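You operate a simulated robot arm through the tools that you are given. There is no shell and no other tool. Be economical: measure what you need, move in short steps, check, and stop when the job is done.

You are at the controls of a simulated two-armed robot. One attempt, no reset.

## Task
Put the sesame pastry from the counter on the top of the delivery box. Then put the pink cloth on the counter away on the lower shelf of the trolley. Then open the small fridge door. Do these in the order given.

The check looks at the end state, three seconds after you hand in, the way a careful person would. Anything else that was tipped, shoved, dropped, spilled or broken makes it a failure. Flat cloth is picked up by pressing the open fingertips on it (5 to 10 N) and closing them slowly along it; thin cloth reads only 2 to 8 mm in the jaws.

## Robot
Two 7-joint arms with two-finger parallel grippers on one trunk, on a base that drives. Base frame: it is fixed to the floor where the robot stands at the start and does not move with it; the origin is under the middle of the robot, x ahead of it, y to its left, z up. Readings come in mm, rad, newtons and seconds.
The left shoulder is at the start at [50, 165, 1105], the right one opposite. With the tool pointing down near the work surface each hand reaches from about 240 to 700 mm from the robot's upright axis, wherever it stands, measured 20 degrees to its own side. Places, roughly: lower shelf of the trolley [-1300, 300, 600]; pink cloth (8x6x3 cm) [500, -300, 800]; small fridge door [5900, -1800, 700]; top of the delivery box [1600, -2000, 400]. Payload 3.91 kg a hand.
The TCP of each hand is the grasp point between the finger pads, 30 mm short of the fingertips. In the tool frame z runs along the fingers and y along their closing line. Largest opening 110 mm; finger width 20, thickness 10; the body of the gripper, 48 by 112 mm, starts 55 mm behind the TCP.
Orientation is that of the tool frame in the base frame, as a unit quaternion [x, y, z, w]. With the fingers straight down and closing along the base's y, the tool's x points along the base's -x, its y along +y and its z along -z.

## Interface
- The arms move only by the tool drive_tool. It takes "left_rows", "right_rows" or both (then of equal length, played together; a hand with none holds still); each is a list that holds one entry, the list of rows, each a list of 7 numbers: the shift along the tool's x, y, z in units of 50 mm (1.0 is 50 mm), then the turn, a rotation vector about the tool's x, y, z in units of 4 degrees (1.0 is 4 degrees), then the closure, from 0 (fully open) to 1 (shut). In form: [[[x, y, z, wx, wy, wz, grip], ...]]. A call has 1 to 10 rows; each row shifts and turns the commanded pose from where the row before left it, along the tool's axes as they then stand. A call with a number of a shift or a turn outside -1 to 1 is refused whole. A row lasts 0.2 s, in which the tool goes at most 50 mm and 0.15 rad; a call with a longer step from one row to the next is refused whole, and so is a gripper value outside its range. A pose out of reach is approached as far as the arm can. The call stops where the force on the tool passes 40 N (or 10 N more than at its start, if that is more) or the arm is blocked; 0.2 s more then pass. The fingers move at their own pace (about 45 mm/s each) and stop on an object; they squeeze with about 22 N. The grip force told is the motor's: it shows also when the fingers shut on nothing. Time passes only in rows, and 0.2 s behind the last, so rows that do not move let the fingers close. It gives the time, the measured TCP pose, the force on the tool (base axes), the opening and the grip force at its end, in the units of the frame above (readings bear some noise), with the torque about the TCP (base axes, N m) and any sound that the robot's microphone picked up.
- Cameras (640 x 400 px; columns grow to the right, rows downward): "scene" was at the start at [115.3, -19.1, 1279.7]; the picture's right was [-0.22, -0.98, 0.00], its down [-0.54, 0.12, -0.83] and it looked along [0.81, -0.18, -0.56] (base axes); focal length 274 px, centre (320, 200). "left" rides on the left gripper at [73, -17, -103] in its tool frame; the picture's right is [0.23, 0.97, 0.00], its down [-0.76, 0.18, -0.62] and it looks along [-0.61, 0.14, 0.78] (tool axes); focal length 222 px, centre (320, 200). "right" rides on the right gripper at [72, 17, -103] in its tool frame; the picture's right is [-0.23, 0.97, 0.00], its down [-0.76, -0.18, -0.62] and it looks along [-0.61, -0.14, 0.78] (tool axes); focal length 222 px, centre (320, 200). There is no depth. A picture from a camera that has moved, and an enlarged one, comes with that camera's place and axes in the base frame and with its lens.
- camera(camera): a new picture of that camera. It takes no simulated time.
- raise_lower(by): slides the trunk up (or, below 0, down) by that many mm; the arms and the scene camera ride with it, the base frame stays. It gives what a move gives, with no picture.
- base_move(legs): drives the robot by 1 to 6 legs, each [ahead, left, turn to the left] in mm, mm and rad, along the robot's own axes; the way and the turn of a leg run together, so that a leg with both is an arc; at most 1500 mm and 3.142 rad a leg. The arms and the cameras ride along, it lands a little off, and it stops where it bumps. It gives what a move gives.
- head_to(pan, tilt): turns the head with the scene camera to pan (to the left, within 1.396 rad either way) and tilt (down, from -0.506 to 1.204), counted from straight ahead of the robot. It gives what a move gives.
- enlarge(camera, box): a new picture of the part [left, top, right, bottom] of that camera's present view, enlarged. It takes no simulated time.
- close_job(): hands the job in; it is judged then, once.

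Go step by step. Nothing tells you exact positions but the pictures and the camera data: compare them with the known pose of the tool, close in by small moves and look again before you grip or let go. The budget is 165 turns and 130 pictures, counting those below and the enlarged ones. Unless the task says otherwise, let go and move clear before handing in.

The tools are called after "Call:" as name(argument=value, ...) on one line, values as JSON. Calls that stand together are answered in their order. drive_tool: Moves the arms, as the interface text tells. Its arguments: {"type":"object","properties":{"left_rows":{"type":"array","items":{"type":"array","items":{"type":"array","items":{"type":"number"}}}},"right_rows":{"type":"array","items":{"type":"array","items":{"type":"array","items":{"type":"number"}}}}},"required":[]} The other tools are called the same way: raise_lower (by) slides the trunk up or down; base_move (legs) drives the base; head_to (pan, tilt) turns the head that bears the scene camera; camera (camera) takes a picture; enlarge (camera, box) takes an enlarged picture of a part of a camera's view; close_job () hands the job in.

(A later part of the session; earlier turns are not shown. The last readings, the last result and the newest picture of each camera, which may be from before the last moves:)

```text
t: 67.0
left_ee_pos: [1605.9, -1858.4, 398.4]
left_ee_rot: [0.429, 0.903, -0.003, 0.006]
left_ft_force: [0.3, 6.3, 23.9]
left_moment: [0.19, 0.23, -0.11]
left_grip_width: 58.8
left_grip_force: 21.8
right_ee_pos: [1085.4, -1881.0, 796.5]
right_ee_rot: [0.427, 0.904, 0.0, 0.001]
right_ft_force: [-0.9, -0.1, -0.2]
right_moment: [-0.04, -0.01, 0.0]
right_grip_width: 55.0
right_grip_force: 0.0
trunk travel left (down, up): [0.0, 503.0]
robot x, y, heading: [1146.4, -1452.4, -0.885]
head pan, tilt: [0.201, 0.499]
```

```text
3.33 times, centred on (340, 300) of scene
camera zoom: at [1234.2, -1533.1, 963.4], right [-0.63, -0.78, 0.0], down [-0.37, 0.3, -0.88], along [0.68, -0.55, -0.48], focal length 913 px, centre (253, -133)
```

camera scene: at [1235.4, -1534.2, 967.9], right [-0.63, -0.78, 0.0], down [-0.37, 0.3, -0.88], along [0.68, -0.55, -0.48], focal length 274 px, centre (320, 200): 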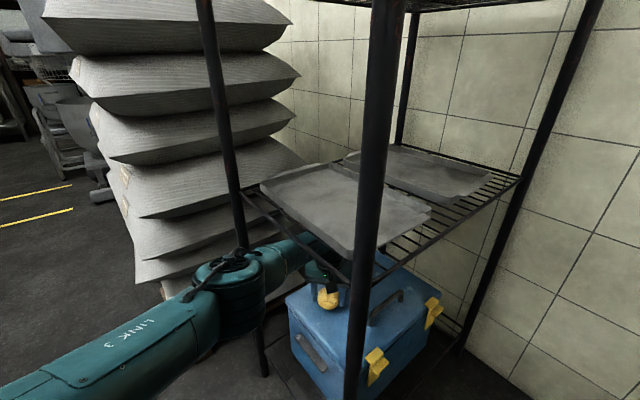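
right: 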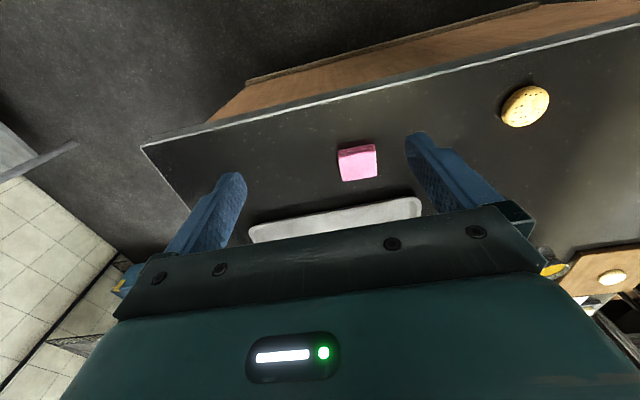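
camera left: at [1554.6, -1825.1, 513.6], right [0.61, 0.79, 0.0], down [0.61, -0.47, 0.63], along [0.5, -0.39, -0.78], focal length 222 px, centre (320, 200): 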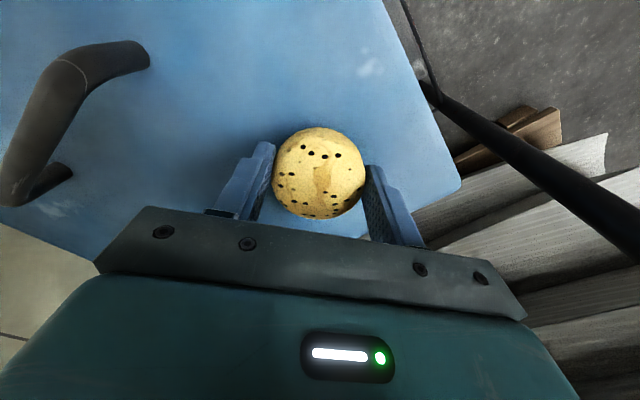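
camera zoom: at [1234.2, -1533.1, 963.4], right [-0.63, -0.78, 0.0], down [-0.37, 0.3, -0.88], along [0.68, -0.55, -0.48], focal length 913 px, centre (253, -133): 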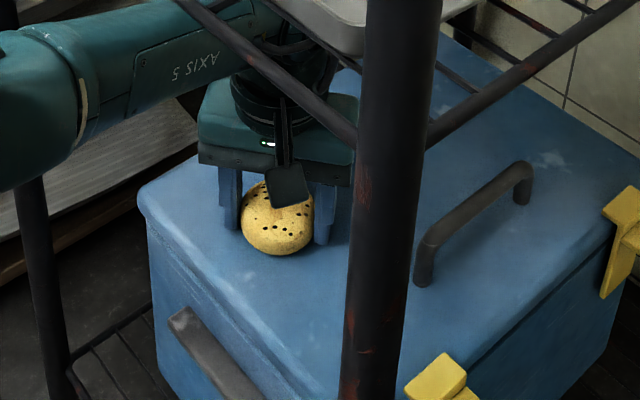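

Contact with the box top. I'll relieve it by 2 mm, open the fingers and rise.

Call:
drive_tool(left_rows=[[[0, 0, -0.06, 0, 0, 0, 0.6], [0, 0, 0, 0, 0, 0, 0.4], [0, 0, 0, 0, 0, 0, 0.15], [0, 0, 0, 0, 0, 0, 0], [0, 0, 0, 0, 0, 0, 0], [0, 0, -0.3, 0, 0, 0, 0], [0, 0, -0.3, 0, 0, 0, 0], [0, 0, 0, 0, 0, 0, 0]]])

Call:
camera(camera="left")

Call:
enlarge(camera="scene", box=[260, 210, 420, 360])

```text
t: 68.8
left_ee_pos: [1604.3, -1857.2, 427.2]
left_ee_rot: [0.429, 0.903, -0.001, 0.005]
left_ft_force: [0.0, 0.1, -0.5]
left_moment: [0.01, 0.03, 0.02]
left_grip_width: 110.1
left_grip_force: 0.0
right_ee_pos: [1084.0, -1882.1, 794.6]
right_ee_rot: [0.428, 0.904, 0.0, 0.0]
right_ft_force: [-0.3, -0.5, 0.5]
right_moment: [-0.03, -0.01, 0.01]
right_grip_width: 55.1
right_grip_force: 0.0
trunk travel left (down, up): [0.0, 503.0]
robot x, y, heading: [1146.9, -1453.8, -0.879]
head pan, tilt: [0.201, 0.499]
```

```text
99 pictures are left
camera left: at [1545.3, -1812.8, 530.4], right [0.61, 0.79, 0.0], down [0.61, -0.47, 0.63], along [0.5, -0.38, -0.78], focal length 222 px, centre (320, 200)
```

left: 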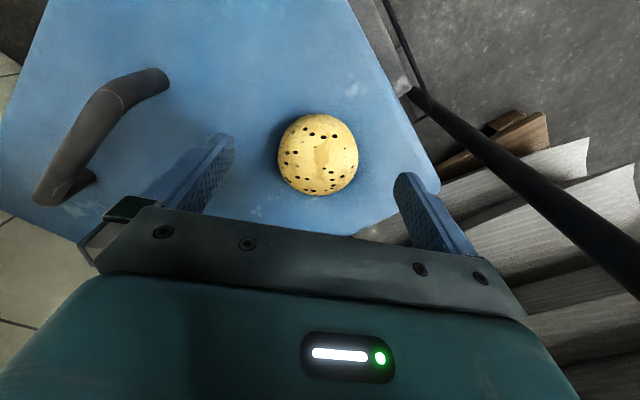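

```text
2.67 times, centred on (340, 285) of scene
camera zoom: at [1235.4, -1534.2, 962.9], right [-0.63, -0.78, 0.0], down [-0.37, 0.3, -0.88], along [0.68, -0.55, -0.48], focal length 730 px, centre (267, -27)
```

zoom: 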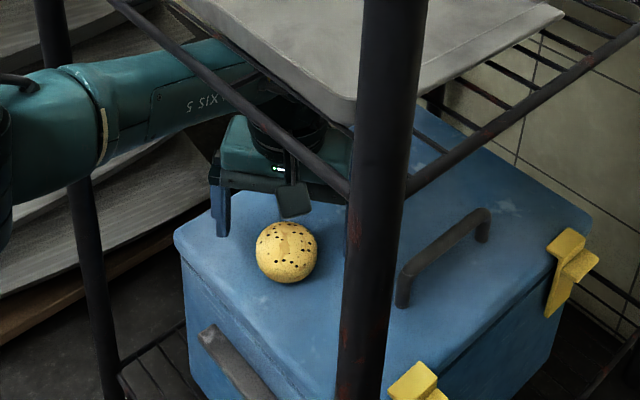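

The pastry sits flat on the box. I'll back straight out first along the open sides of the fingers, then in +y.

Call:
drive_tool(left_rows=[[[0, 0, -0.14, 0, 0, 0, 0], [0, 0, 0, 0, 0, 0, 0]]])

Call:
base_move(legs=[[-80, 0, 0], [-270, 220, 0]])

Call:
camera(camera="scene")

```text
t: 69.4
left_ee_pos: [1604.7, -1858.1, 434.3]
left_ee_rot: [0.428, 0.904, 0.0, 0.004]
left_ft_force: [0.4, -0.3, 0.7]
left_moment: [0.01, 0.0, -0.01]
left_grip_width: 110.1
left_grip_force: 0.0
right_ee_pos: [1084.3, -1881.2, 793.8]
right_ee_rot: [0.428, 0.904, 0.0, -0.001]
right_ft_force: [0.4, 0.4, 0.2]
right_moment: [0.01, 0.03, 0.03]
right_grip_width: 54.9
right_grip_force: 0.0
trunk travel left (down, up): [0.0, 503.0]
robot x, y, heading: [1149.2, -1451.4, -0.885]
head pan, tilt: [0.201, 0.499]
```

```text
t: 72.6
left_ee_pos: [1554.1, -1448.1, 435.4]
left_ee_rot: [0.431, 0.902, -0.001, 0.003]
left_ft_force: [0.5, -0.8, 0.4]
left_moment: [0.02, -0.02, 0.02]
left_grip_width: 109.8
left_grip_force: 0.1
right_ee_pos: [1035.2, -1469.8, 794.6]
right_ee_rot: [0.429, 0.903, 0.001, -0.001]
right_ft_force: [0.0, -0.1, -0.2]
right_moment: [0.0, -0.03, -0.01]
right_grip_width: 55.0
right_grip_force: 0.0
trunk travel left (down, up): [0.0, 503.0]
robot x, y, heading: [1100.7, -1040.7, -0.888]
head pan, tilt: [0.201, 0.499]
```

```text
97 pictures are left
camera scene: at [1186.5, -1122.7, 962.9], right [-0.63, -0.77, 0.0], down [-0.37, 0.3, -0.88], along [0.68, -0.56, -0.48], focal length 274 px, centre (320, 200)
```

scene: 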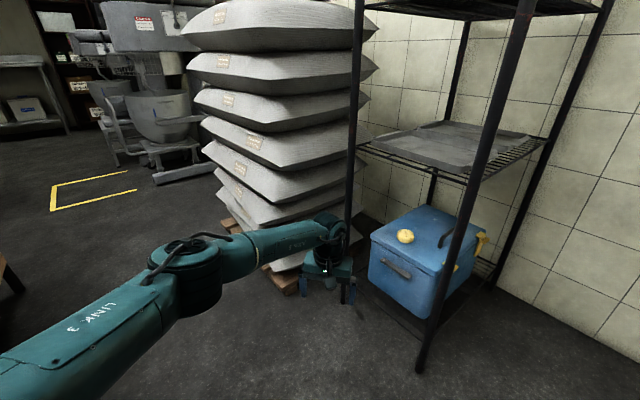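

The pastry is safely on the box. I'll raise the trunk, tuck the left hand and drive back to the counter for the cloth.

Call:
raise_lower(by=325)

Call:
drive_tool(left_rows=[[[0.62, 0, -0.68, 0, 0, 0, 0.5], [0.62, 0, -0.68, 0, 0, 0, 0.5], [0.62, 0, -0.68, 0, 0, 0, 0.5], [0.62, 0, -0.68, 0, 0, 0, 0.5], [0.62, 0, -0.68, 0, 0, 0, 0.5], [0.62, 0, -0.68, 0, 0, 0, 0.5], [0.62, 0, -0.68, 0, 0, 0, 0.5], [0.62, 0, -0.68, 0, 0, 0, 0.5], [0.62, 0, -0.68, 0, 0, 0, 0.5], [0.62, 0, -0.68, 0, 0, 0, 0.5]]])

Call:
base_move(legs=[[-50, -346, 0], [0, 0, 0.888], [-950, 0, 0], [0, 1120, 0]])

Call:
head_to(pan=-0.3, tilt=0.7)

Call:
camera(camera="scene")

```text
t: 75.8
left_ee_pos: [1553.8, -1448.5, 758.1]
left_ee_rot: [0.431, 0.902, -0.001, 0.004]
left_ft_force: [0.0, -0.6, 0.9]
left_moment: [0.01, -0.02, -0.01]
left_grip_width: 109.9
left_grip_force: 0.1
right_ee_pos: [1034.3, -1469.8, 1120.4]
right_ee_rot: [0.43, 0.903, -0.001, -0.002]
right_ft_force: [-0.2, 0.2, 0.0]
right_moment: [-0.01, 0.04, 0.01]
right_grip_width: 55.0
right_grip_force: 0.1
trunk travel left (down, up): [-325.0, 178.0]
robot x, y, heading: [1097.4, -1043.1, -0.886]
head pan, tilt: [0.201, 0.499]
```

```text
t: 78.0
left_ee_pos: [1357.5, -1205.7, 1097.0]
left_ee_rot: [0.431, 0.902, -0.001, 0.005]
left_ft_force: [0.0, 0.9, 0.0]
left_moment: [0.0, 0.0, 0.06]
left_grip_width: 55.1
left_grip_force: 0.0
right_ee_pos: [1032.4, -1469.6, 1119.1]
right_ee_rot: [0.429, 0.903, 0.001, 0.0]
right_ft_force: [-0.2, 0.8, -0.3]
right_moment: [0.02, 0.01, 0.04]
right_grip_width: 55.1
right_grip_force: 0.0
trunk travel left (down, up): [-325.0, 178.0]
robot x, y, heading: [1098.8, -1045.4, -0.887]
head pan, tilt: [0.201, 0.499]
```

```text
t: 98.2
left_ee_pos: [129.0, -15.6, 1096.1]
left_ee_rot: [0.002, 1.0, 0.001, 0.005]
left_ft_force: [0.3, -0.2, -0.4]
left_moment: [-0.03, 0.03, -0.02]
left_grip_width: 54.8
left_grip_force: 0.2
right_ee_pos: [129.6, -432.9, 1120.6]
right_ee_rot: [0.002, 1.0, 0.0, -0.001]
right_ft_force: [-0.2, 0.1, -0.1]
right_moment: [0.0, 0.02, 0.03]
right_grip_width: 55.1
right_grip_force: 0.2
trunk travel left (down, up): [-325.0, 178.0]
robot x, y, heading: [-158.7, -114.6, -0.005]
head pan, tilt: [0.201, 0.499]
```

```text
t: 99.1
left_ee_pos: [128.9, -15.7, 1097.0]
left_ee_rot: [0.002, 1.0, 0.001, 0.005]
left_ft_force: [-0.8, -0.5, -0.3]
left_moment: [0.0, 0.03, 0.0]
left_grip_width: 54.8
left_grip_force: 0.0
right_ee_pos: [127.5, -432.7, 1119.9]
right_ee_rot: [0.001, 1.0, 0.0, -0.001]
right_ft_force: [0.0, 0.2, 0.0]
right_moment: [-0.03, 0.03, 0.02]
right_grip_width: 54.6
right_grip_force: 0.1
trunk travel left (down, up): [-325.0, 178.0]
robot x, y, heading: [-160.4, -115.7, -0.007]
head pan, tilt: [-0.3, 0.7]
```

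```text
96 pictures are left
camera scene: at [-51.8, -138.2, 1270.2], right [-0.3, -0.96, 0.0], down [-0.61, 0.19, -0.77], along [0.73, -0.23, -0.64], focal length 274 px, centre (320, 200)
```

scene: 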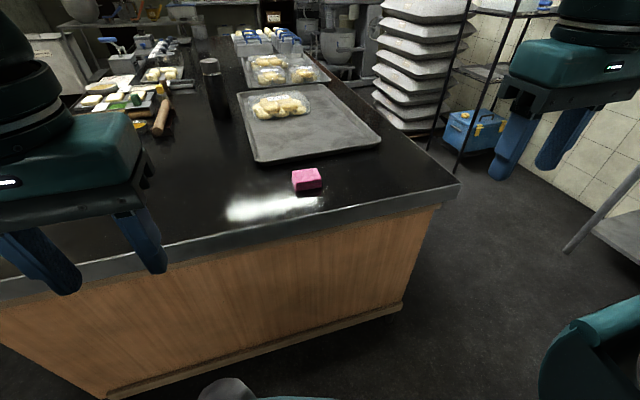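

The cloth is at about [515, −280]. I'll drive up to the counter and bring the opened right hand above it.

Call:
base_move(legs=[[150, 0, 0]])

Call:
drive_tool(right_rows=[[[-0.686, 0.443, 0.486, 0, 0, 0, 0], [-0.686, 0.443, 0.486, 0, 0, 0, 0], [-0.686, 0.443, 0.486, 0, 0, 0, 0], [-0.686, 0.443, 0.486, 0, 0, 0, 0], [-0.686, 0.443, 0.486, 0, 0, 0, 0], [-0.686, 0.443, 0.486, 0, 0, 0, 0], [-0.686, 0.443, 0.486, 0, 0, 0, 0], [0, 0, 0, 0, 0, 0, 0]]])

Call:
camera(camera="right")

Call:
camera(camera="scene")

```text
t: 100.5
left_ee_pos: [276.0, -17.6, 1096.8]
left_ee_rot: [0.004, 1.0, 0.001, 0.004]
left_ft_force: [-0.1, -0.7, -0.2]
left_moment: [0.03, 0.04, 0.02]
left_grip_width: 54.9
left_grip_force: 0.0
right_ee_pos: [276.1, -432.8, 1119.8]
right_ee_rot: [0.002, 1.0, 0.0, 0.0]
right_ft_force: [0.0, 0.2, -0.4]
right_moment: [-0.04, -0.05, -0.01]
right_grip_width: 54.9
right_grip_force: 0.0
trunk travel left (down, up): [-325.0, 178.0]
robot x, y, heading: [-14.6, -110.4, 0.002]
head pan, tilt: [-0.3, 0.7]
```

```text
t: 102.3
left_ee_pos: [273.5, -15.8, 1096.2]
left_ee_rot: [0.004, 1.0, 0.0, 0.004]
left_ft_force: [1.1, 0.1, -0.5]
left_moment: [0.03, -0.02, -0.02]
left_grip_width: 55.4
left_grip_force: 0.0
right_ee_pos: [517.5, -278.5, 948.8]
right_ee_rot: [0.001, 1.0, 0.0, 0.0]
right_ft_force: [-0.5, 0.7, -0.1]
right_moment: [0.0, 0.01, -0.01]
right_grip_width: 110.1
right_grip_force: 0.1
trunk travel left (down, up): [-325.0, 178.0]
robot x, y, heading: [-16.0, -113.1, -0.001]
head pan, tilt: [-0.3, 0.7]
```

```text
95 pictures are left
camera right: at [445.7, -260.2, 1053.3], right [0.23, 0.97, 0.0], down [0.76, -0.18, 0.62], along [0.61, -0.14, -0.78], focal length 222 px, centre (320, 200)
```

right: 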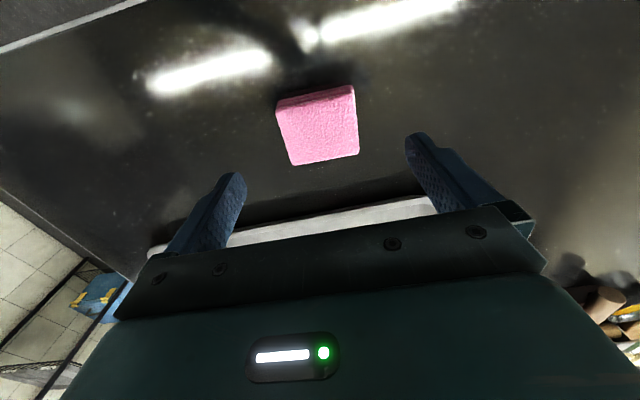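

```text
94 pictures are left
camera scene: at [94.5, -138.7, 1270.2], right [-0.3, -0.95, 0.0], down [-0.61, 0.19, -0.77], along [0.73, -0.23, -0.64], focal length 274 px, centre (320, 200)
```

scene: 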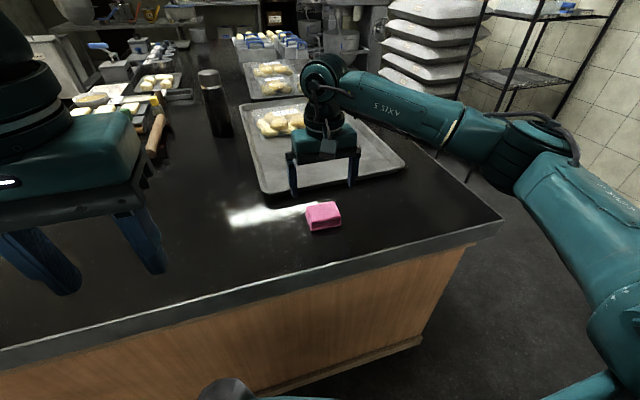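

The hand is centred over the cloth, which lies about x 493–548, y −308 to −244. I'll lower so the fingertips sit just above the counter and close on the folded block.

Call:
drive_tool(right_rows=[[[0, 0, 0.7, 0, 0, 0, 0], [0, 0, 0.6, 0, 0, 0, 0], [0, 0, 0.3, 0, 0, 0, 0], [0, 0, 0.12, 0, 0, 0, 0], [0, 0, 0, 0, 0, 0, 0]]])

Call:
camera(camera="right")

```text
t: 103.5
left_ee_pos: [275.3, -15.6, 1096.2]
left_ee_rot: [0.003, 1.0, 0.002, 0.004]
left_ft_force: [-0.8, -0.6, 0.9]
left_moment: [-0.03, 0.0, -0.02]
left_grip_width: 54.9
left_grip_force: 0.1
right_ee_pos: [513.5, -277.6, 863.4]
right_ee_rot: [0.002, 1.0, 0.0, -0.001]
right_ft_force: [-0.5, -0.5, 0.6]
right_moment: [0.01, 0.02, -0.01]
right_grip_width: 110.0
right_grip_force: 0.1
trunk travel left (down, up): [-325.0, 178.0]
robot x, y, heading: [-13.2, -114.6, 0.001]
head pan, tilt: [-0.3, 0.7]
```

```text
93 pictures are left
camera right: at [442.4, -260.3, 967.6], right [0.23, 0.97, 0.0], down [0.76, -0.18, 0.62], along [0.6, -0.14, -0.78], focal length 222 px, centre (320, 200)
```

right: 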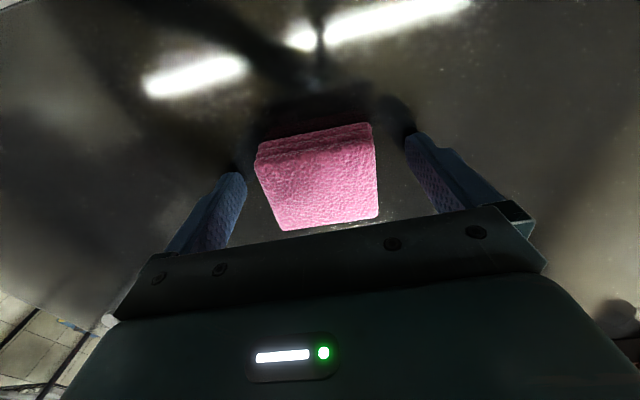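

The fingers bracket the cloth. I'll lower 3 mm and close slowly.

Call:
drive_tool(right_rows=[[[-0.08, 0, 0.06, 0, 0, 0, 0], [0, 0, 0, 0, 0, 0, 0.2], [0, 0, 0, 0, 0, 0, 0.35], [0, 0, 0, 0, 0, 0, 0.45], [0, 0, 0, 0, 0, 0, 0.55], [0, 0, 0, 0, 0, 0, 0.65], [0, 0, 0, 0, 0, 0, 0.75], [0, 0, 0, 0, 0, 0, 0.75]]])

Call:
camera(camera="right")

```text
t: 105.3
left_ee_pos: [276.1, -16.0, 1095.6]
left_ee_rot: [0.003, 1.0, 0.001, 0.004]
left_ft_force: [0.4, 0.0, -0.5]
left_moment: [-0.01, -0.02, -0.01]
left_grip_width: 54.8
left_grip_force: 0.0
right_ee_pos: [518.2, -278.3, 859.5]
right_ee_rot: [0.003, 1.0, 0.001, -0.002]
right_ft_force: [0.8, -0.5, 2.3]
right_moment: [-0.09, -0.07, 0.01]
right_grip_width: 71.2
right_grip_force: 22.2
trunk travel left (down, up): [-325.0, 178.0]
robot x, y, heading: [-15.9, -111.6, -0.002]
head pan, tilt: [-0.3, 0.7]
```

```text
92 pictures are left
camera right: at [446.5, -260.6, 965.1], right [0.23, 0.97, 0.0], down [0.76, -0.18, 0.62], along [0.61, -0.14, -0.78], focal length 222 px, centre (320, 200)
```

right: 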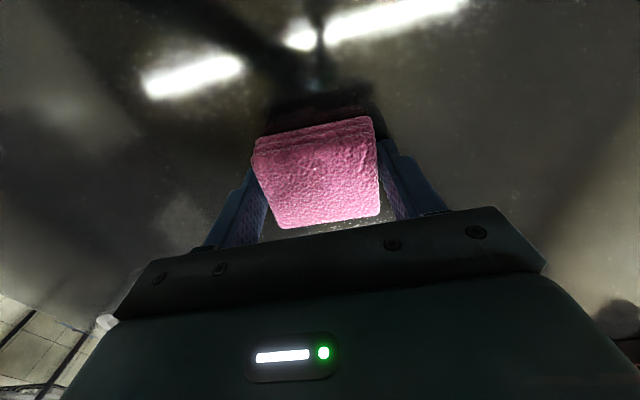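

The cloth is held at 71 mm. I'll lift it straight up, then pull it back over the front edge.

Call:
drive_tool(right_rows=[[[0, 0, -0.4, 0, 0, 0, 0.75], [0, 0, -0.8, 0, 0, 0, 0.75], [0, 0, -0.9, 0, 0, 0, 0.75], [0, 0, -0.9, 0, 0, 0, 0.75], [0, 0, -0.9, 0, 0, 0, 0.75], [0, 0, -0.9, 0, 0, 0, 0.75], [0.8, 0, 0, 0, 0, 0, 0.75], [0.8, 0, 0, 0, 0, 0, 0.75], [0.8, 0, 0, 0, 0, 0, 0.75], [0.8, 0, 0, 0, 0, 0, 0.75]]])

Call:
camera(camera="right")

Call:
base_move(legs=[[-200, 0, 0], [0, 0, 1.55]])

Call:
head_to(pan=1.2, tilt=0.5)

Call:
camera(camera="scene")

```text
t: 107.5
left_ee_pos: [275.4, -15.5, 1096.4]
left_ee_rot: [0.004, 1.0, 0.0, 0.005]
left_ft_force: [-0.2, -0.2, 0.0]
left_moment: [0.02, 0.0, -0.03]
left_grip_width: 55.2
left_grip_force: 0.0
right_ee_pos: [359.2, -281.7, 1099.9]
right_ee_rot: [0.003, 1.0, 0.0, 0.0]
right_ft_force: [-0.5, 0.2, -0.9]
right_moment: [0.0, 0.01, -0.03]
right_grip_width: 71.5
right_grip_force: 21.3
trunk travel left (down, up): [-325.0, 178.0]
robot x, y, heading: [-20.5, -112.3, -0.004]
head pan, tilt: [-0.3, 0.7]
```

```text
91 pictures are left
camera right: at [287.0, -263.1, 1205.2], right [0.23, 0.97, 0.0], down [0.76, -0.18, 0.62], along [0.61, -0.14, -0.78], focal length 222 px, centre (320, 200)
```

right: 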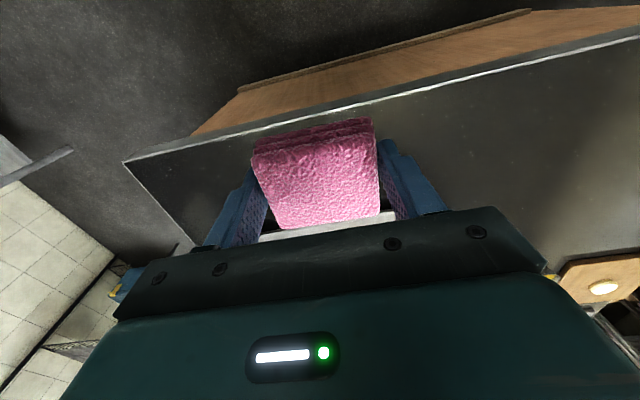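

```text
t: 112.8
left_ee_pos: [-297.3, 183.1, 1095.5]
left_ee_rot: [-0.687, 0.726, 0.004, 0.002]
left_ft_force: [-0.1, 0.2, -0.5]
left_moment: [-0.01, -0.02, -0.01]
left_grip_width: 54.9
left_grip_force: 0.1
right_ee_pos: [-28.8, 252.7, 1100.7]
right_ee_rot: [-0.688, 0.726, 0.0, -0.001]
right_ft_force: [-0.5, 0.4, -0.9]
right_moment: [-0.02, 0.01, -0.03]
right_grip_width: 71.4
right_grip_force: 21.8
trunk travel left (down, up): [-325.0, 178.0]
robot x, y, heading: [-214.5, -111.8, 1.521]
head pan, tilt: [-0.3, 0.7]
```

```text
t: 114.4
left_ee_pos: [-297.5, 182.5, 1096.3]
left_ee_rot: [-0.687, 0.727, 0.004, 0.003]
left_ft_force: [0.7, -0.2, -0.6]
left_moment: [0.02, -0.01, 0.0]
left_grip_width: 55.0
left_grip_force: 0.0
right_ee_pos: [-28.9, 253.6, 1099.9]
right_ee_rot: [-0.688, 0.726, -0.001, 0.0]
right_ft_force: [0.8, -0.2, 0.3]
right_moment: [0.0, 0.03, 0.03]
right_grip_width: 71.4
right_grip_force: 21.9
trunk travel left (down, up): [-325.0, 178.0]
robot x, y, heading: [-216.8, -110.5, 1.515]
head pan, tilt: [1.201, 0.499]
```

```text
90 pictures are left
camera scene: at [-296.3, -46.2, 1287.9], right [0.41, 0.91, 0.0], down [0.44, -0.2, -0.88], along [-0.8, 0.36, -0.48], focal length 274 px, centre (320, 200)
```

scene: 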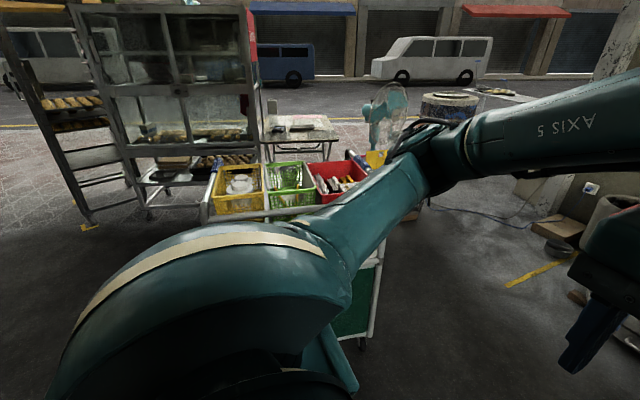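

The trolley with coloured bins on top is behind me. I'll turn to face it fully and look.

Call:
base_move(legs=[[0, 0, 1.6]])

Call:
head_to(pan=-0.3, tilt=0.6)

Call:
camera(camera="scene")

```text
t: 118.6
left_ee_pos: [-507.8, -202.8, 1096.3]
left_ee_rot: [1.0, -0.018, -0.004, 0.0]
left_ft_force: [0.1, 0.4, -0.1]
left_moment: [-0.01, -0.05, 0.01]
left_grip_width: 55.1
left_grip_force: 0.1
right_ee_pos: [-584.8, 65.3, 1100.7]
right_ee_rot: [1.0, -0.018, 0.001, 0.001]
right_ft_force: [0.4, -1.4, 0.1]
right_moment: [0.01, 0.01, -0.02]
right_grip_width: 71.5
right_grip_force: 22.1
trunk travel left (down, up): [-325.0, 178.0]
robot x, y, heading: [-215.5, -112.7, 3.109]
head pan, tilt: [1.201, 0.499]
```

```text
t: 120.2
left_ee_pos: [-507.7, -202.2, 1096.2]
left_ee_rot: [1.0, -0.018, -0.004, 0.001]
left_ft_force: [-0.8, 0.2, 0.5]
left_moment: [0.05, 0.0, 0.01]
left_grip_width: 54.8
left_grip_force: 0.1
right_ee_pos: [-582.9, 64.7, 1100.2]
right_ee_rot: [1.0, -0.017, 0.001, 0.0]
right_ft_force: [-0.1, 0.1, -0.4]
right_moment: [0.0, -0.02, -0.02]
right_grip_width: 71.6
right_grip_force: 21.8
trunk travel left (down, up): [-325.0, 178.0]
robot x, y, heading: [-214.5, -113.8, 3.111]
head pan, tilt: [-0.3, 0.6]
```

```text
89 pictures are left
camera scene: at [-327.8, -83.0, 1278.8], right [0.33, 0.95, 0.0], down [0.53, -0.18, -0.83], along [-0.78, 0.27, -0.56], focal length 274 px, centre (320, 200)
```

scene: 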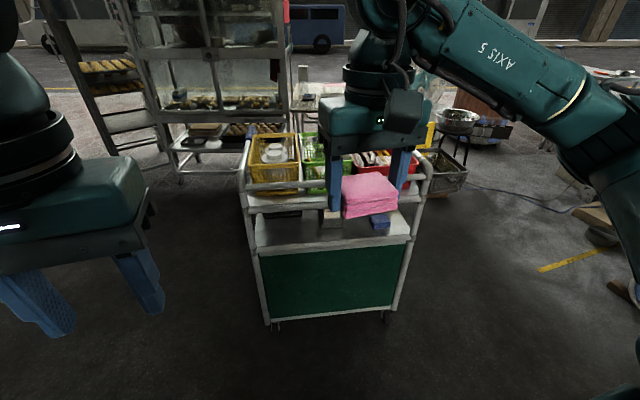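

The trolley's lower shelf is the gray tray above the green panel. I'll shift the right hand aside and look closely.

Call:
drive_tool(right_rows=[[[0, -1, 0, 0, 0, 0, 0.75], [0, -1, 0, 0, 0, 0, 0.75], [0, -1, 0, 0, 0, 0, 0.75], [0, -1, 0, 0, 0, 0, 0.75]]])

Call:
enlarge(camera="scene", box=[220, 110, 460, 340])

```text
t: 121.2
left_ee_pos: [-507.7, -201.0, 1096.2]
left_ee_rot: [1.0, -0.018, -0.004, 0.002]
left_ft_force: [0.7, 0.5, 0.6]
left_moment: [0.0, -0.01, 0.0]
left_grip_width: 55.1
left_grip_force: 0.0
right_ee_pos: [-576.3, 267.5, 1101.0]
right_ee_rot: [1.0, -0.017, 0.001, 0.001]
right_ft_force: [-0.4, 0.4, -0.7]
right_moment: [-0.01, -0.01, -0.03]
right_grip_width: 71.1
right_grip_force: 22.5
trunk travel left (down, up): [-325.0, 178.0]
robot x, y, heading: [-219.6, -113.2, 3.106]
head pan, tilt: [-0.3, 0.6]
```

```text
1.74 times, centred on (340, 225) of scene
camera zoom: at [-327.5, -82.5, 1278.8], right [0.33, 0.95, 0.0], down [0.53, -0.18, -0.83], along [-0.78, 0.27, -0.56], focal length 476 px, centre (285, 156)
```

zoom: 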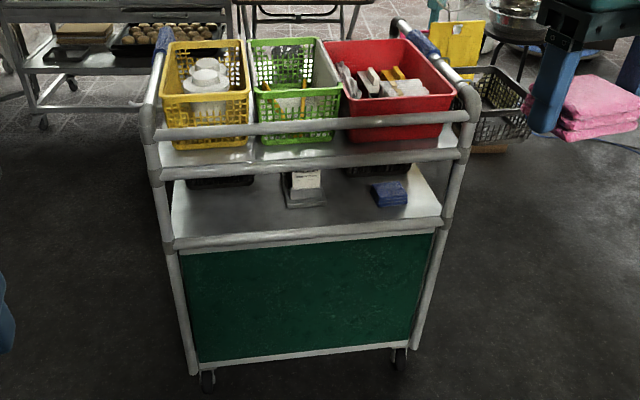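

The lower shelf's front strip, left of the gray stack, is free, and it's overhung by the upper tray. So I'll go in with the hand pitched 45°. First I'll square up to the trolley and get closer.

Call:
base_move(legs=[[0, 0, -0.162], [300, 136, 0]])

Call:
raise_lower(by=-250)

Call:
head_to(pan=-0.1, tilt=0.6)

Call:
camera(camera="scene")

```text
t: 124.1
left_ee_pos: [-838.1, -226.3, 1095.2]
left_ee_rot: [0.995, -0.101, -0.004, 0.0]
left_ft_force: [-0.2, 0.1, 0.0]
left_moment: [0.01, 0.01, -0.04]
left_grip_width: 54.9
left_grip_force: 0.0
right_ee_pos: [-830.7, 246.9, 1101.0]
right_ee_rot: [0.995, -0.1, 0.002, 0.0]
right_ft_force: [0.1, 0.5, 0.2]
right_moment: [-0.05, -0.02, 0.0]
right_grip_width: 71.6
right_grip_force: 21.9
trunk travel left (down, up): [-325.0, 178.0]
robot x, y, heading: [-535.6, -188.7, 2.943]
head pan, tilt: [-0.3, 0.6]
```

```text
t: 126.7
left_ee_pos: [-839.6, -225.7, 845.8]
left_ee_rot: [0.995, -0.102, -0.004, 0.0]
left_ft_force: [0.0, -0.2, 0.1]
left_moment: [-0.02, 0.0, 0.03]
left_grip_width: 54.9
left_grip_force: 0.1
right_ee_pos: [-829.7, 247.0, 849.9]
right_ee_rot: [0.995, -0.1, 0.0, 0.0]
right_ft_force: [-0.4, -0.6, 0.3]
right_moment: [0.02, 0.05, 0.01]
right_grip_width: 71.7
right_grip_force: 21.8
trunk travel left (down, up): [-75.0, 428.0]
robot x, y, heading: [-532.8, -191.1, 2.944]
head pan, tilt: [-0.3, 0.6]
```

```text
t: 127.4
left_ee_pos: [-840.5, -225.2, 846.1]
left_ee_rot: [0.995, -0.101, -0.004, 0.001]
left_ft_force: [-0.9, 0.3, -0.9]
left_moment: [-0.01, 0.0, -0.02]
left_grip_width: 54.9
left_grip_force: 0.2
right_ee_pos: [-829.6, 246.2, 851.7]
right_ee_rot: [0.995, -0.1, 0.0, -0.001]
right_ft_force: [0.4, -0.8, -0.5]
right_moment: [-0.02, 0.0, -0.01]
right_grip_width: 71.1
right_grip_force: 21.9
trunk travel left (down, up): [-75.0, 428.0]
robot x, y, heading: [-537.3, -186.2, 2.943]
head pan, tilt: [-0.099, 0.6]
```

```text
87 pictures are left
camera scene: at [-648.4, -154.7, 1028.8], right [0.29, 0.96, 0.0], down [0.54, -0.17, -0.83], along [-0.79, 0.24, -0.56], focal length 274 px, centre (320, 200)
```

scene: 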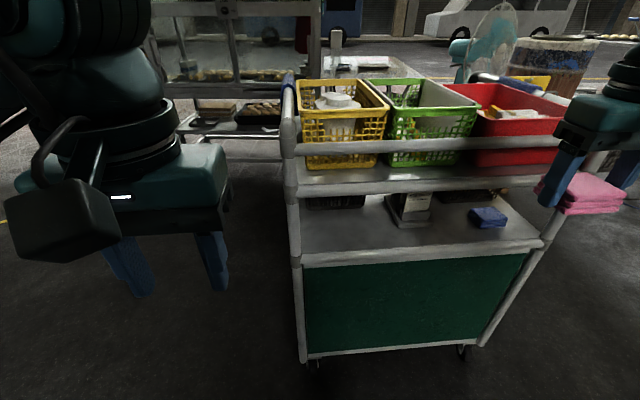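

I triangulated the front lip top at z≈585, the shelf surface at ≈555, the upper tray underside at ≈745, and the free space on the left. I'll pre-position the right hand in front of the trolley and pitch it.

Call:
drive_tool(right_rows=[[[-0.266, 0.66, 0.62, 0, 0, 0, 0.75], [-0.266, 0.66, 0.62, 0, 0, 0, 0.75], [-0.266, 0.66, 0.62, 0, 0, 0, 0.75], [-0.266, 0.66, 0.62, 0, 0, 0, 0.75], [-0.266, 0.66, 0.62, 0, 0, 0, 0.75], [-0.266, 0.66, 0.62, 0, 0, 0, 0.75], [-0.266, 0.66, 0.62, 0, 0, 0, 0.75], [0, 0, 0, 0, 0, 0, 0.75]]])

Call:
drive_tool(right_rows=[[[0, 0, 0, 0, -1, 0, 0.75], [0, 0, 0, 0, -1, 0, 0.75], [0, 0, 0, 0, -1, 0, 0.75], [0, 0, 0, 0, -1, 0, 0.75], [0, 0, 0, 0, -1, 0, 0.75], [0, 0, 0, 0, -1, 0, 0.75], [0, 0, 0, 0, -1, 0, 0.75], [0, 0, 0, 0, -1, 0, 0.75], [0, 0, 0, 0, -1, 0, 0.75], [0, 0, 0, 0, -1, 0, 0.75]]])

Call:
drive_tool(right_rows=[[[0, 0, 0, 0, -1, 0, 0.75], [0, 0, 0, 0, -1, 0, 0.75], [0, 0, 0, 0, -1, 0, 0.75], [0, 0, 0, 0, 0, 0, 0.75]]])

Call:
camera(camera="scene")

Call:
camera(camera="right")

```text
t: 129.2
left_ee_pos: [-838.1, -225.3, 846.2]
left_ee_rot: [0.995, -0.1, -0.004, 0.0]
left_ft_force: [-0.4, 0.0, 0.4]
left_moment: [-0.03, 0.01, -0.01]
left_grip_width: 54.9
left_grip_force: 0.0
right_ee_pos: [-965.2, 39.7, 633.1]
right_ee_rot: [0.995, -0.101, 0.001, 0.001]
right_ft_force: [-0.2, 0.5, 0.7]
right_moment: [0.03, 0.02, -0.02]
right_grip_width: 71.5
right_grip_force: 21.8
trunk travel left (down, up): [-75.0, 428.0]
robot x, y, heading: [-536.0, -186.8, 2.936]
head pan, tilt: [-0.099, 0.6]
```

```text
t: 131.4
left_ee_pos: [-839.0, -225.1, 846.8]
left_ee_rot: [0.995, -0.101, -0.004, 0.001]
left_ft_force: [-0.3, 0.6, 0.5]
left_moment: [0.0, -0.03, 0.01]
left_grip_width: 55.0
left_grip_force: 0.0
right_ee_pos: [-967.3, 39.5, 633.1]
right_ee_rot: [0.935, -0.095, -0.34, -0.035]
right_ft_force: [-0.1, -0.2, 0.1]
right_moment: [0.01, -0.04, 0.03]
right_grip_width: 71.2
right_grip_force: 22.0
trunk travel left (down, up): [-75.0, 428.0]
robot x, y, heading: [-535.4, -188.6, 2.943]
head pan, tilt: [-0.099, 0.6]
```

```text
t: 132.4
left_ee_pos: [-839.2, -226.1, 846.8]
left_ee_rot: [0.995, -0.101, -0.005, 0.001]
left_ft_force: [0.4, -0.9, 0.7]
left_moment: [0.02, 0.01, 0.01]
left_grip_width: 55.0
left_grip_force: 0.0
right_ee_pos: [-965.7, 39.0, 633.0]
right_ee_rot: [0.894, -0.091, -0.437, -0.044]
right_ft_force: [-0.7, -0.4, 0.3]
right_moment: [0.02, -0.01, -0.01]
right_grip_width: 71.4
right_grip_force: 21.9
trunk travel left (down, up): [-75.0, 428.0]
robot x, y, heading: [-534.1, -190.1, 2.939]
head pan, tilt: [-0.099, 0.6]
```

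```text
86 pictures are left
camera scene: at [-648.4, -154.8, 1028.8], right [0.29, 0.96, 0.0], down [0.54, -0.17, -0.83], along [-0.79, 0.24, -0.56], focal length 274 px, centre (320, 200)
```

scene: 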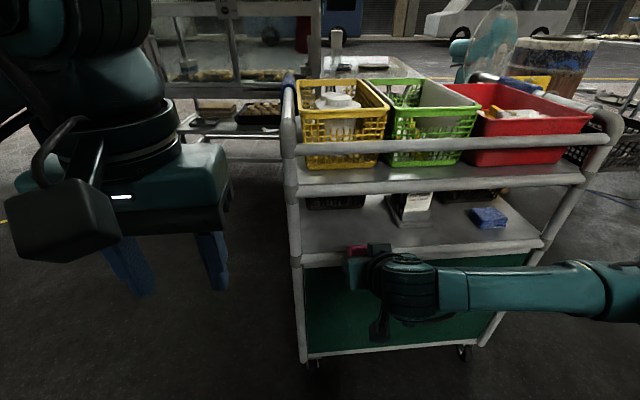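

```text
85 pictures are left
camera right: at [-845.8, -2.0, 641.8], right [-0.33, -0.93, 0.18], down [0.06, 0.17, 0.98], along [-0.94, 0.34, 0.0], focal length 222 px, centre (320, 200)
```

right: 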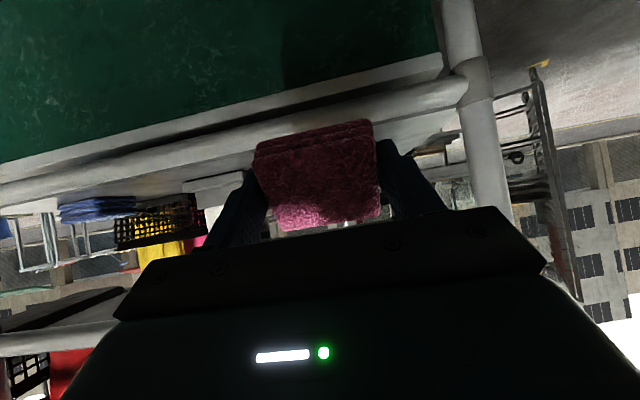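

The hand is pitched and lined up with the free left part. I'll raise slightly for lip clearance, then drive in.

Call:
drive_tool(right_rows=[[[-0.126, 0, -0.099, 0, 0, 0, 0.75], [0, 0, 0, 0, -1, 0, 0.75], [0, 0, 0, 0, 0, 0, 0.75]]])

Call:
base_move(legs=[[70, 0, 0]])

Call:
camera(camera="right")

Call:
enlarge(camera="scene", box=[260, 130, 500, 360])

```text
t: 133.2
left_ee_pos: [-838.2, -227.6, 845.0]
left_ee_rot: [0.995, -0.101, -0.004, 0.001]
left_ft_force: [0.2, 0.0, 0.0]
left_moment: [-0.01, 0.01, 0.0]
left_grip_width: 54.8
left_grip_force: 0.1
right_ee_pos: [-965.8, 39.0, 642.0]
right_ee_rot: [0.879, -0.089, -0.466, -0.047]
right_ft_force: [0.3, -0.9, 0.1]
right_moment: [0.01, -0.02, -0.04]
right_grip_width: 71.6
right_grip_force: 22.1
trunk travel left (down, up): [-75.0, 428.0]
robot x, y, heading: [-537.5, -187.6, 2.944]
head pan, tilt: [-0.099, 0.6]
```

```text
t: 134.2
left_ee_pos: [-907.5, -211.4, 846.5]
left_ee_rot: [0.995, -0.102, -0.004, 0.0]
left_ft_force: [-0.5, 0.6, 0.4]
left_moment: [-0.01, 0.0, 0.01]
left_grip_width: 55.1
left_grip_force: 0.0
right_ee_pos: [-1032.5, 53.6, 642.5]
right_ee_rot: [0.879, -0.09, -0.467, -0.047]
right_ft_force: [1.1, -0.5, -1.0]
right_moment: [0.0, -0.02, -0.01]
right_grip_width: 71.4
right_grip_force: 21.5
trunk travel left (down, up): [-75.0, 428.0]
robot x, y, heading: [-602.6, -174.3, 2.939]
head pan, tilt: [-0.099, 0.6]
```

```text
84 pictures are left
camera right: at [-912.4, 11.9, 641.2], right [-0.32, -0.93, 0.19], down [0.12, 0.16, 0.98], along [-0.94, 0.34, 0.06], focal length 222 px, centre (320, 200)
```

right: 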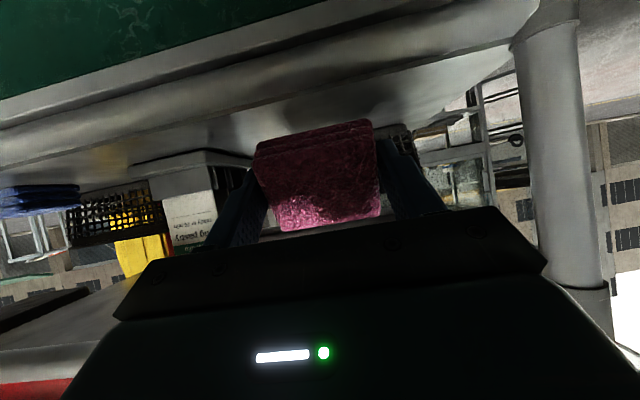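

```text
1.74 times, centred on (380, 245) of scene
camera zoom: at [-715.9, -140.9, 1028.8], right [0.3, 0.96, 0.0], down [0.54, -0.17, -0.83], along [-0.79, 0.24, -0.56], focal length 476 px, centre (216, 122)
```

zoom: 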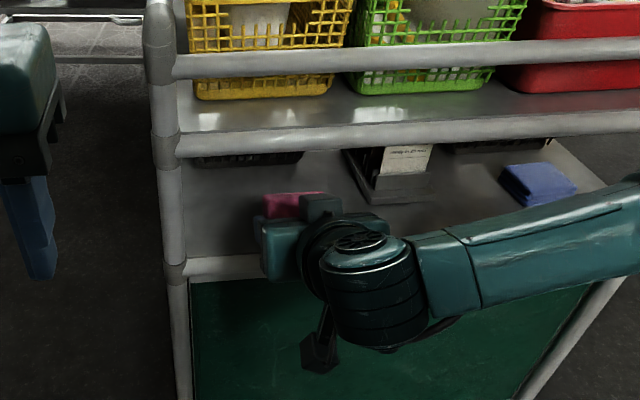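

There's good clearance over the lip, and the gray stack is well to the right. I'll advance the remaining 60 mm.

Call:
base_move(legs=[[62, 0, 0]])

Call:
camera(camera="right")

Call:
enlarge(camera="scene", box=[260, 130, 500, 360])

```text
t: 135.2
left_ee_pos: [-967.3, -199.3, 845.8]
left_ee_rot: [0.995, -0.101, -0.004, 0.001]
left_ft_force: [-0.4, 1.0, 0.5]
left_moment: [-0.02, 0.0, 0.0]
left_grip_width: 55.1
left_grip_force: 0.1
right_ee_pos: [-1094.1, 64.7, 642.8]
right_ee_rot: [0.879, -0.089, -0.466, -0.046]
right_ft_force: [0.8, 0.0, -0.1]
right_moment: [0.03, -0.04, -0.02]
right_grip_width: 71.3
right_grip_force: 22.2
trunk travel left (down, up): [-75.0, 428.0]
robot x, y, heading: [-664.1, -161.2, 2.942]
head pan, tilt: [-0.099, 0.6]
```

```text
82 pictures are left
camera right: at [-973.4, 23.9, 641.2], right [-0.32, -0.93, 0.19], down [0.12, 0.16, 0.98], along [-0.94, 0.34, 0.06], focal length 222 px, centre (320, 200)
```

right: 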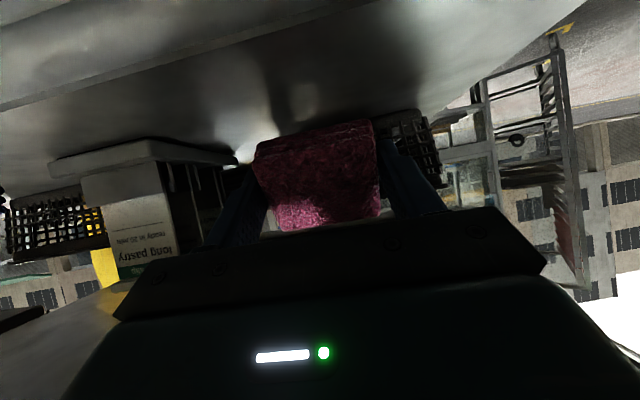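

```text
1.74 times, centred on (380, 245) of scene
camera zoom: at [-776.9, -128.7, 1028.8], right [0.29, 0.96, 0.0], down [0.54, -0.17, -0.83], along [-0.79, 0.24, -0.56], focal length 476 px, centre (216, 122)
```

zoom: 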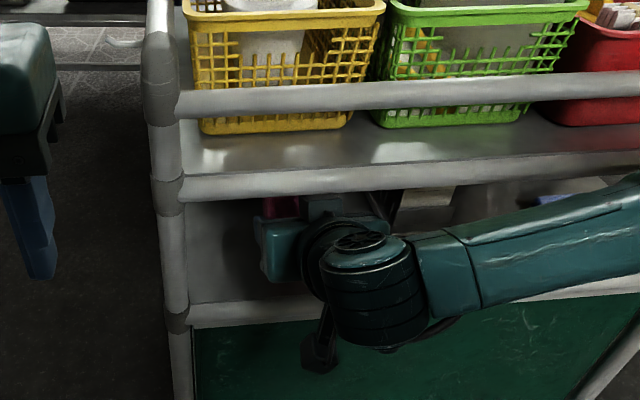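

No contact. I'll lower it toward the shelf gradually.

Call:
drive_tool(right_rows=[[[0.14, 0, 0.094, 0, 0, 0, 0.75], [0.14, 0, 0.094, 0, 0, 0, 0.75], [0.14, 0, 0.094, 0, 0, 0, 0.75], [0, 0, 0, 0, 0, 0, 0.75]]])

Call:
drive_tool(right_rows=[[[0, 0, 0, 0, 1, 0, 0.75], [0, 0, 0, 0, 1, 0, 0.75], [0.07, 0, 0.055, 0, 0, 0, 0.75], [0.07, 0, 0.055, 0, 0, 0, 0.75], [0, 0, 0, 0, 0, 0, 0.75]]])

Call:
camera(camera="right")

```text
t: 136.2
left_ee_pos: [-967.0, -199.2, 845.2]
left_ee_rot: [0.995, -0.101, -0.006, 0.0]
left_ft_force: [-0.1, -0.2, 0.0]
left_moment: [0.01, 0.01, 0.0]
left_grip_width: 54.9
left_grip_force: 0.0
right_ee_pos: [-1093.7, 64.7, 617.8]
right_ee_rot: [0.878, -0.089, -0.468, -0.047]
right_ft_force: [1.7, -0.8, 6.0]
right_moment: [0.18, -0.02, -0.01]
right_grip_width: 71.3
right_grip_force: 22.0
trunk travel left (down, up): [-75.0, 428.0]
robot x, y, heading: [-663.1, -161.8, 2.939]
head pan, tilt: [-0.099, 0.6]
```

```text
t: 137.4
left_ee_pos: [-966.9, -200.3, 847.1]
left_ee_rot: [0.995, -0.101, -0.005, 0.0]
left_ft_force: [1.4, -0.3, 0.1]
left_moment: [0.01, 0.02, -0.01]
left_grip_width: 55.2
left_grip_force: 0.1
right_ee_pos: [-1092.9, 64.7, 610.9]
right_ee_rot: [0.908, -0.091, -0.407, -0.04]
right_ft_force: [0.2, 1.9, 25.8]
right_moment: [0.06, 0.13, 0.03]
right_grip_width: 71.6
right_grip_force: 22.0
trunk travel left (down, up): [-75.0, 428.0]
robot x, y, heading: [-666.8, -160.5, 2.944]
head pan, tilt: [-0.099, 0.6]
```

```text
80 pictures are left
camera right: at [-973.6, 23.8, 626.5], right [-0.34, -0.92, 0.17], down [-0.01, 0.18, 0.98], along [-0.94, 0.34, -0.07], focal length 222 px, centre (320, 200)
```

right: 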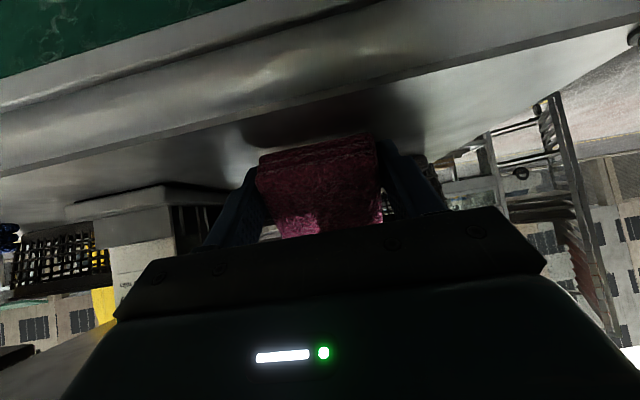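

The cloth touches the shelf (~z 576) behind the lip. I'll relieve a little, open slowly, then rise and look.

Call:
drive_tool(right_rows=[[[-0.03, 0, -0.027, 0, 0, 0, 0.75], [0, 0, 0, 0, 0, 0, 0.3], [0, 0, 0, 0, 0, 0, 0.15], [0, 0, 0, 0, 0, 0, 0], [0, 0, 0, 0, 0, 0, 0], [0, 0, 0, 0, 0, 0, 0]]])

Call:
camera(camera="right")

Call:
enlarge(camera="scene", box=[300, 170, 440, 300])

```text
t: 138.8
left_ee_pos: [-968.8, -199.0, 846.9]
left_ee_rot: [0.995, -0.101, -0.004, 0.001]
left_ft_force: [0.2, 1.0, 0.1]
left_moment: [-0.01, -0.04, 0.04]
left_grip_width: 55.0
left_grip_force: 0.0
right_ee_pos: [-1093.4, 65.3, 608.2]
right_ee_rot: [0.909, -0.092, -0.404, -0.041]
right_ft_force: [-0.1, -0.1, 0.3]
right_moment: [0.02, 0.02, -0.01]
right_grip_width: 109.9
right_grip_force: 0.2
trunk travel left (down, up): [-75.0, 428.0]
robot x, y, heading: [-663.4, -164.1, 2.943]
head pan, tilt: [-0.099, 0.6]
```

```text
79 pictures are left
camera right: at [-973.6, 24.2, 626.2], right [-0.34, -0.92, 0.17], down [-0.01, 0.18, 0.98], along [-0.94, 0.34, -0.07], focal length 222 px, centre (320, 200)
```

right: 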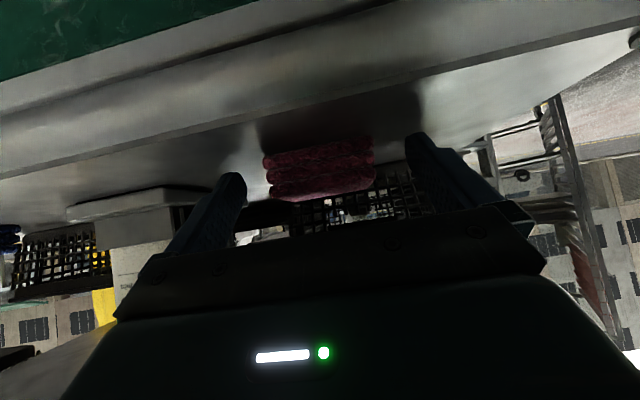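

```text
3.08 times, centred on (370, 235) of scene
camera zoom: at [-776.9, -128.7, 1028.7], right [0.29, 0.96, 0.0], down [0.54, -0.17, -0.83], along [-0.79, 0.24, -0.56], focal length 843 px, centre (166, 92)
```

zoom: 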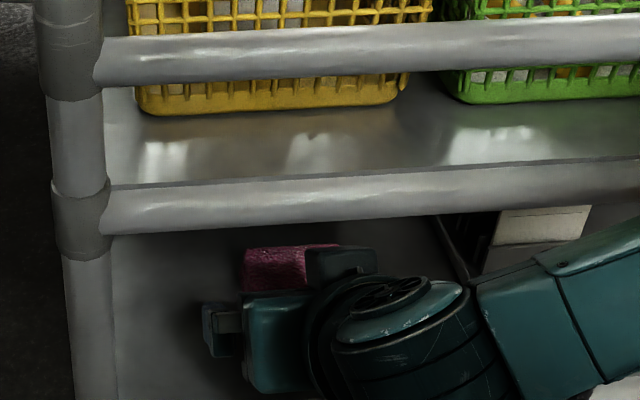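

The cloth fell flat on the shelf. I'll raise slightly and back out.

Call:
drive_tool(right_rows=[[[-0.15, 0, -0.135, 0, 0, 0, 0], [-0.08, 0, -0.07, 0, 0, 0, 0], [0, 0, 0, 0, 0, 0, 0]]])

Call:
base_move(legs=[[-300, 0, 0]])

Call:
camera(camera="scene")

```text
t: 139.6
left_ee_pos: [-968.5, -199.5, 846.9]
left_ee_rot: [0.995, -0.102, -0.004, 0.001]
left_ft_force: [0.2, 0.3, -0.6]
left_moment: [0.03, 0.01, -0.05]
left_grip_width: 55.1
left_grip_force: 0.0
right_ee_pos: [-1094.6, 64.3, 624.9]
right_ee_rot: [0.909, -0.092, -0.404, -0.041]
right_ft_force: [0.1, -0.1, -0.6]
right_moment: [0.01, -0.01, 0.0]
right_grip_width: 110.0
right_grip_force: 0.1
trunk travel left (down, up): [-75.0, 428.0]
robot x, y, heading: [-663.2, -163.3, 2.946]
head pan, tilt: [-0.099, 0.6]
```

```text
t: 141.6
left_ee_pos: [-677.4, -258.4, 845.7]
left_ee_rot: [0.995, -0.101, -0.005, 0.001]
left_ft_force: [1.0, -0.2, -0.7]
left_moment: [-0.01, -0.01, 0.01]
left_grip_width: 55.3
left_grip_force: 0.0
right_ee_pos: [-804.4, 5.5, 625.1]
right_ee_rot: [0.909, -0.092, -0.404, -0.041]
right_ft_force: [-0.1, -0.2, 0.9]
right_moment: [0.0, -0.03, 0.04]
right_grip_width: 110.0
right_grip_force: 0.1
trunk travel left (down, up): [-75.0, 428.0]
robot x, y, heading: [-373.3, -218.7, 2.941]
head pan, tilt: [-0.099, 0.6]
```

```text
77 pictures are left
camera scene: at [-485.9, -187.5, 1028.8], right [0.29, 0.96, 0.0], down [0.54, -0.17, -0.83], along [-0.79, 0.24, -0.56], focal length 274 px, centre (320, 200)
```

scene: 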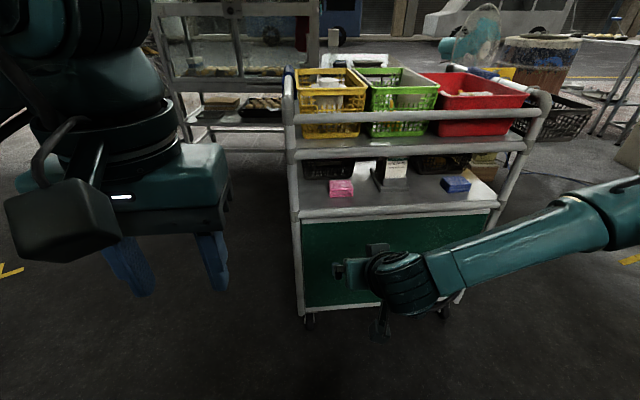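

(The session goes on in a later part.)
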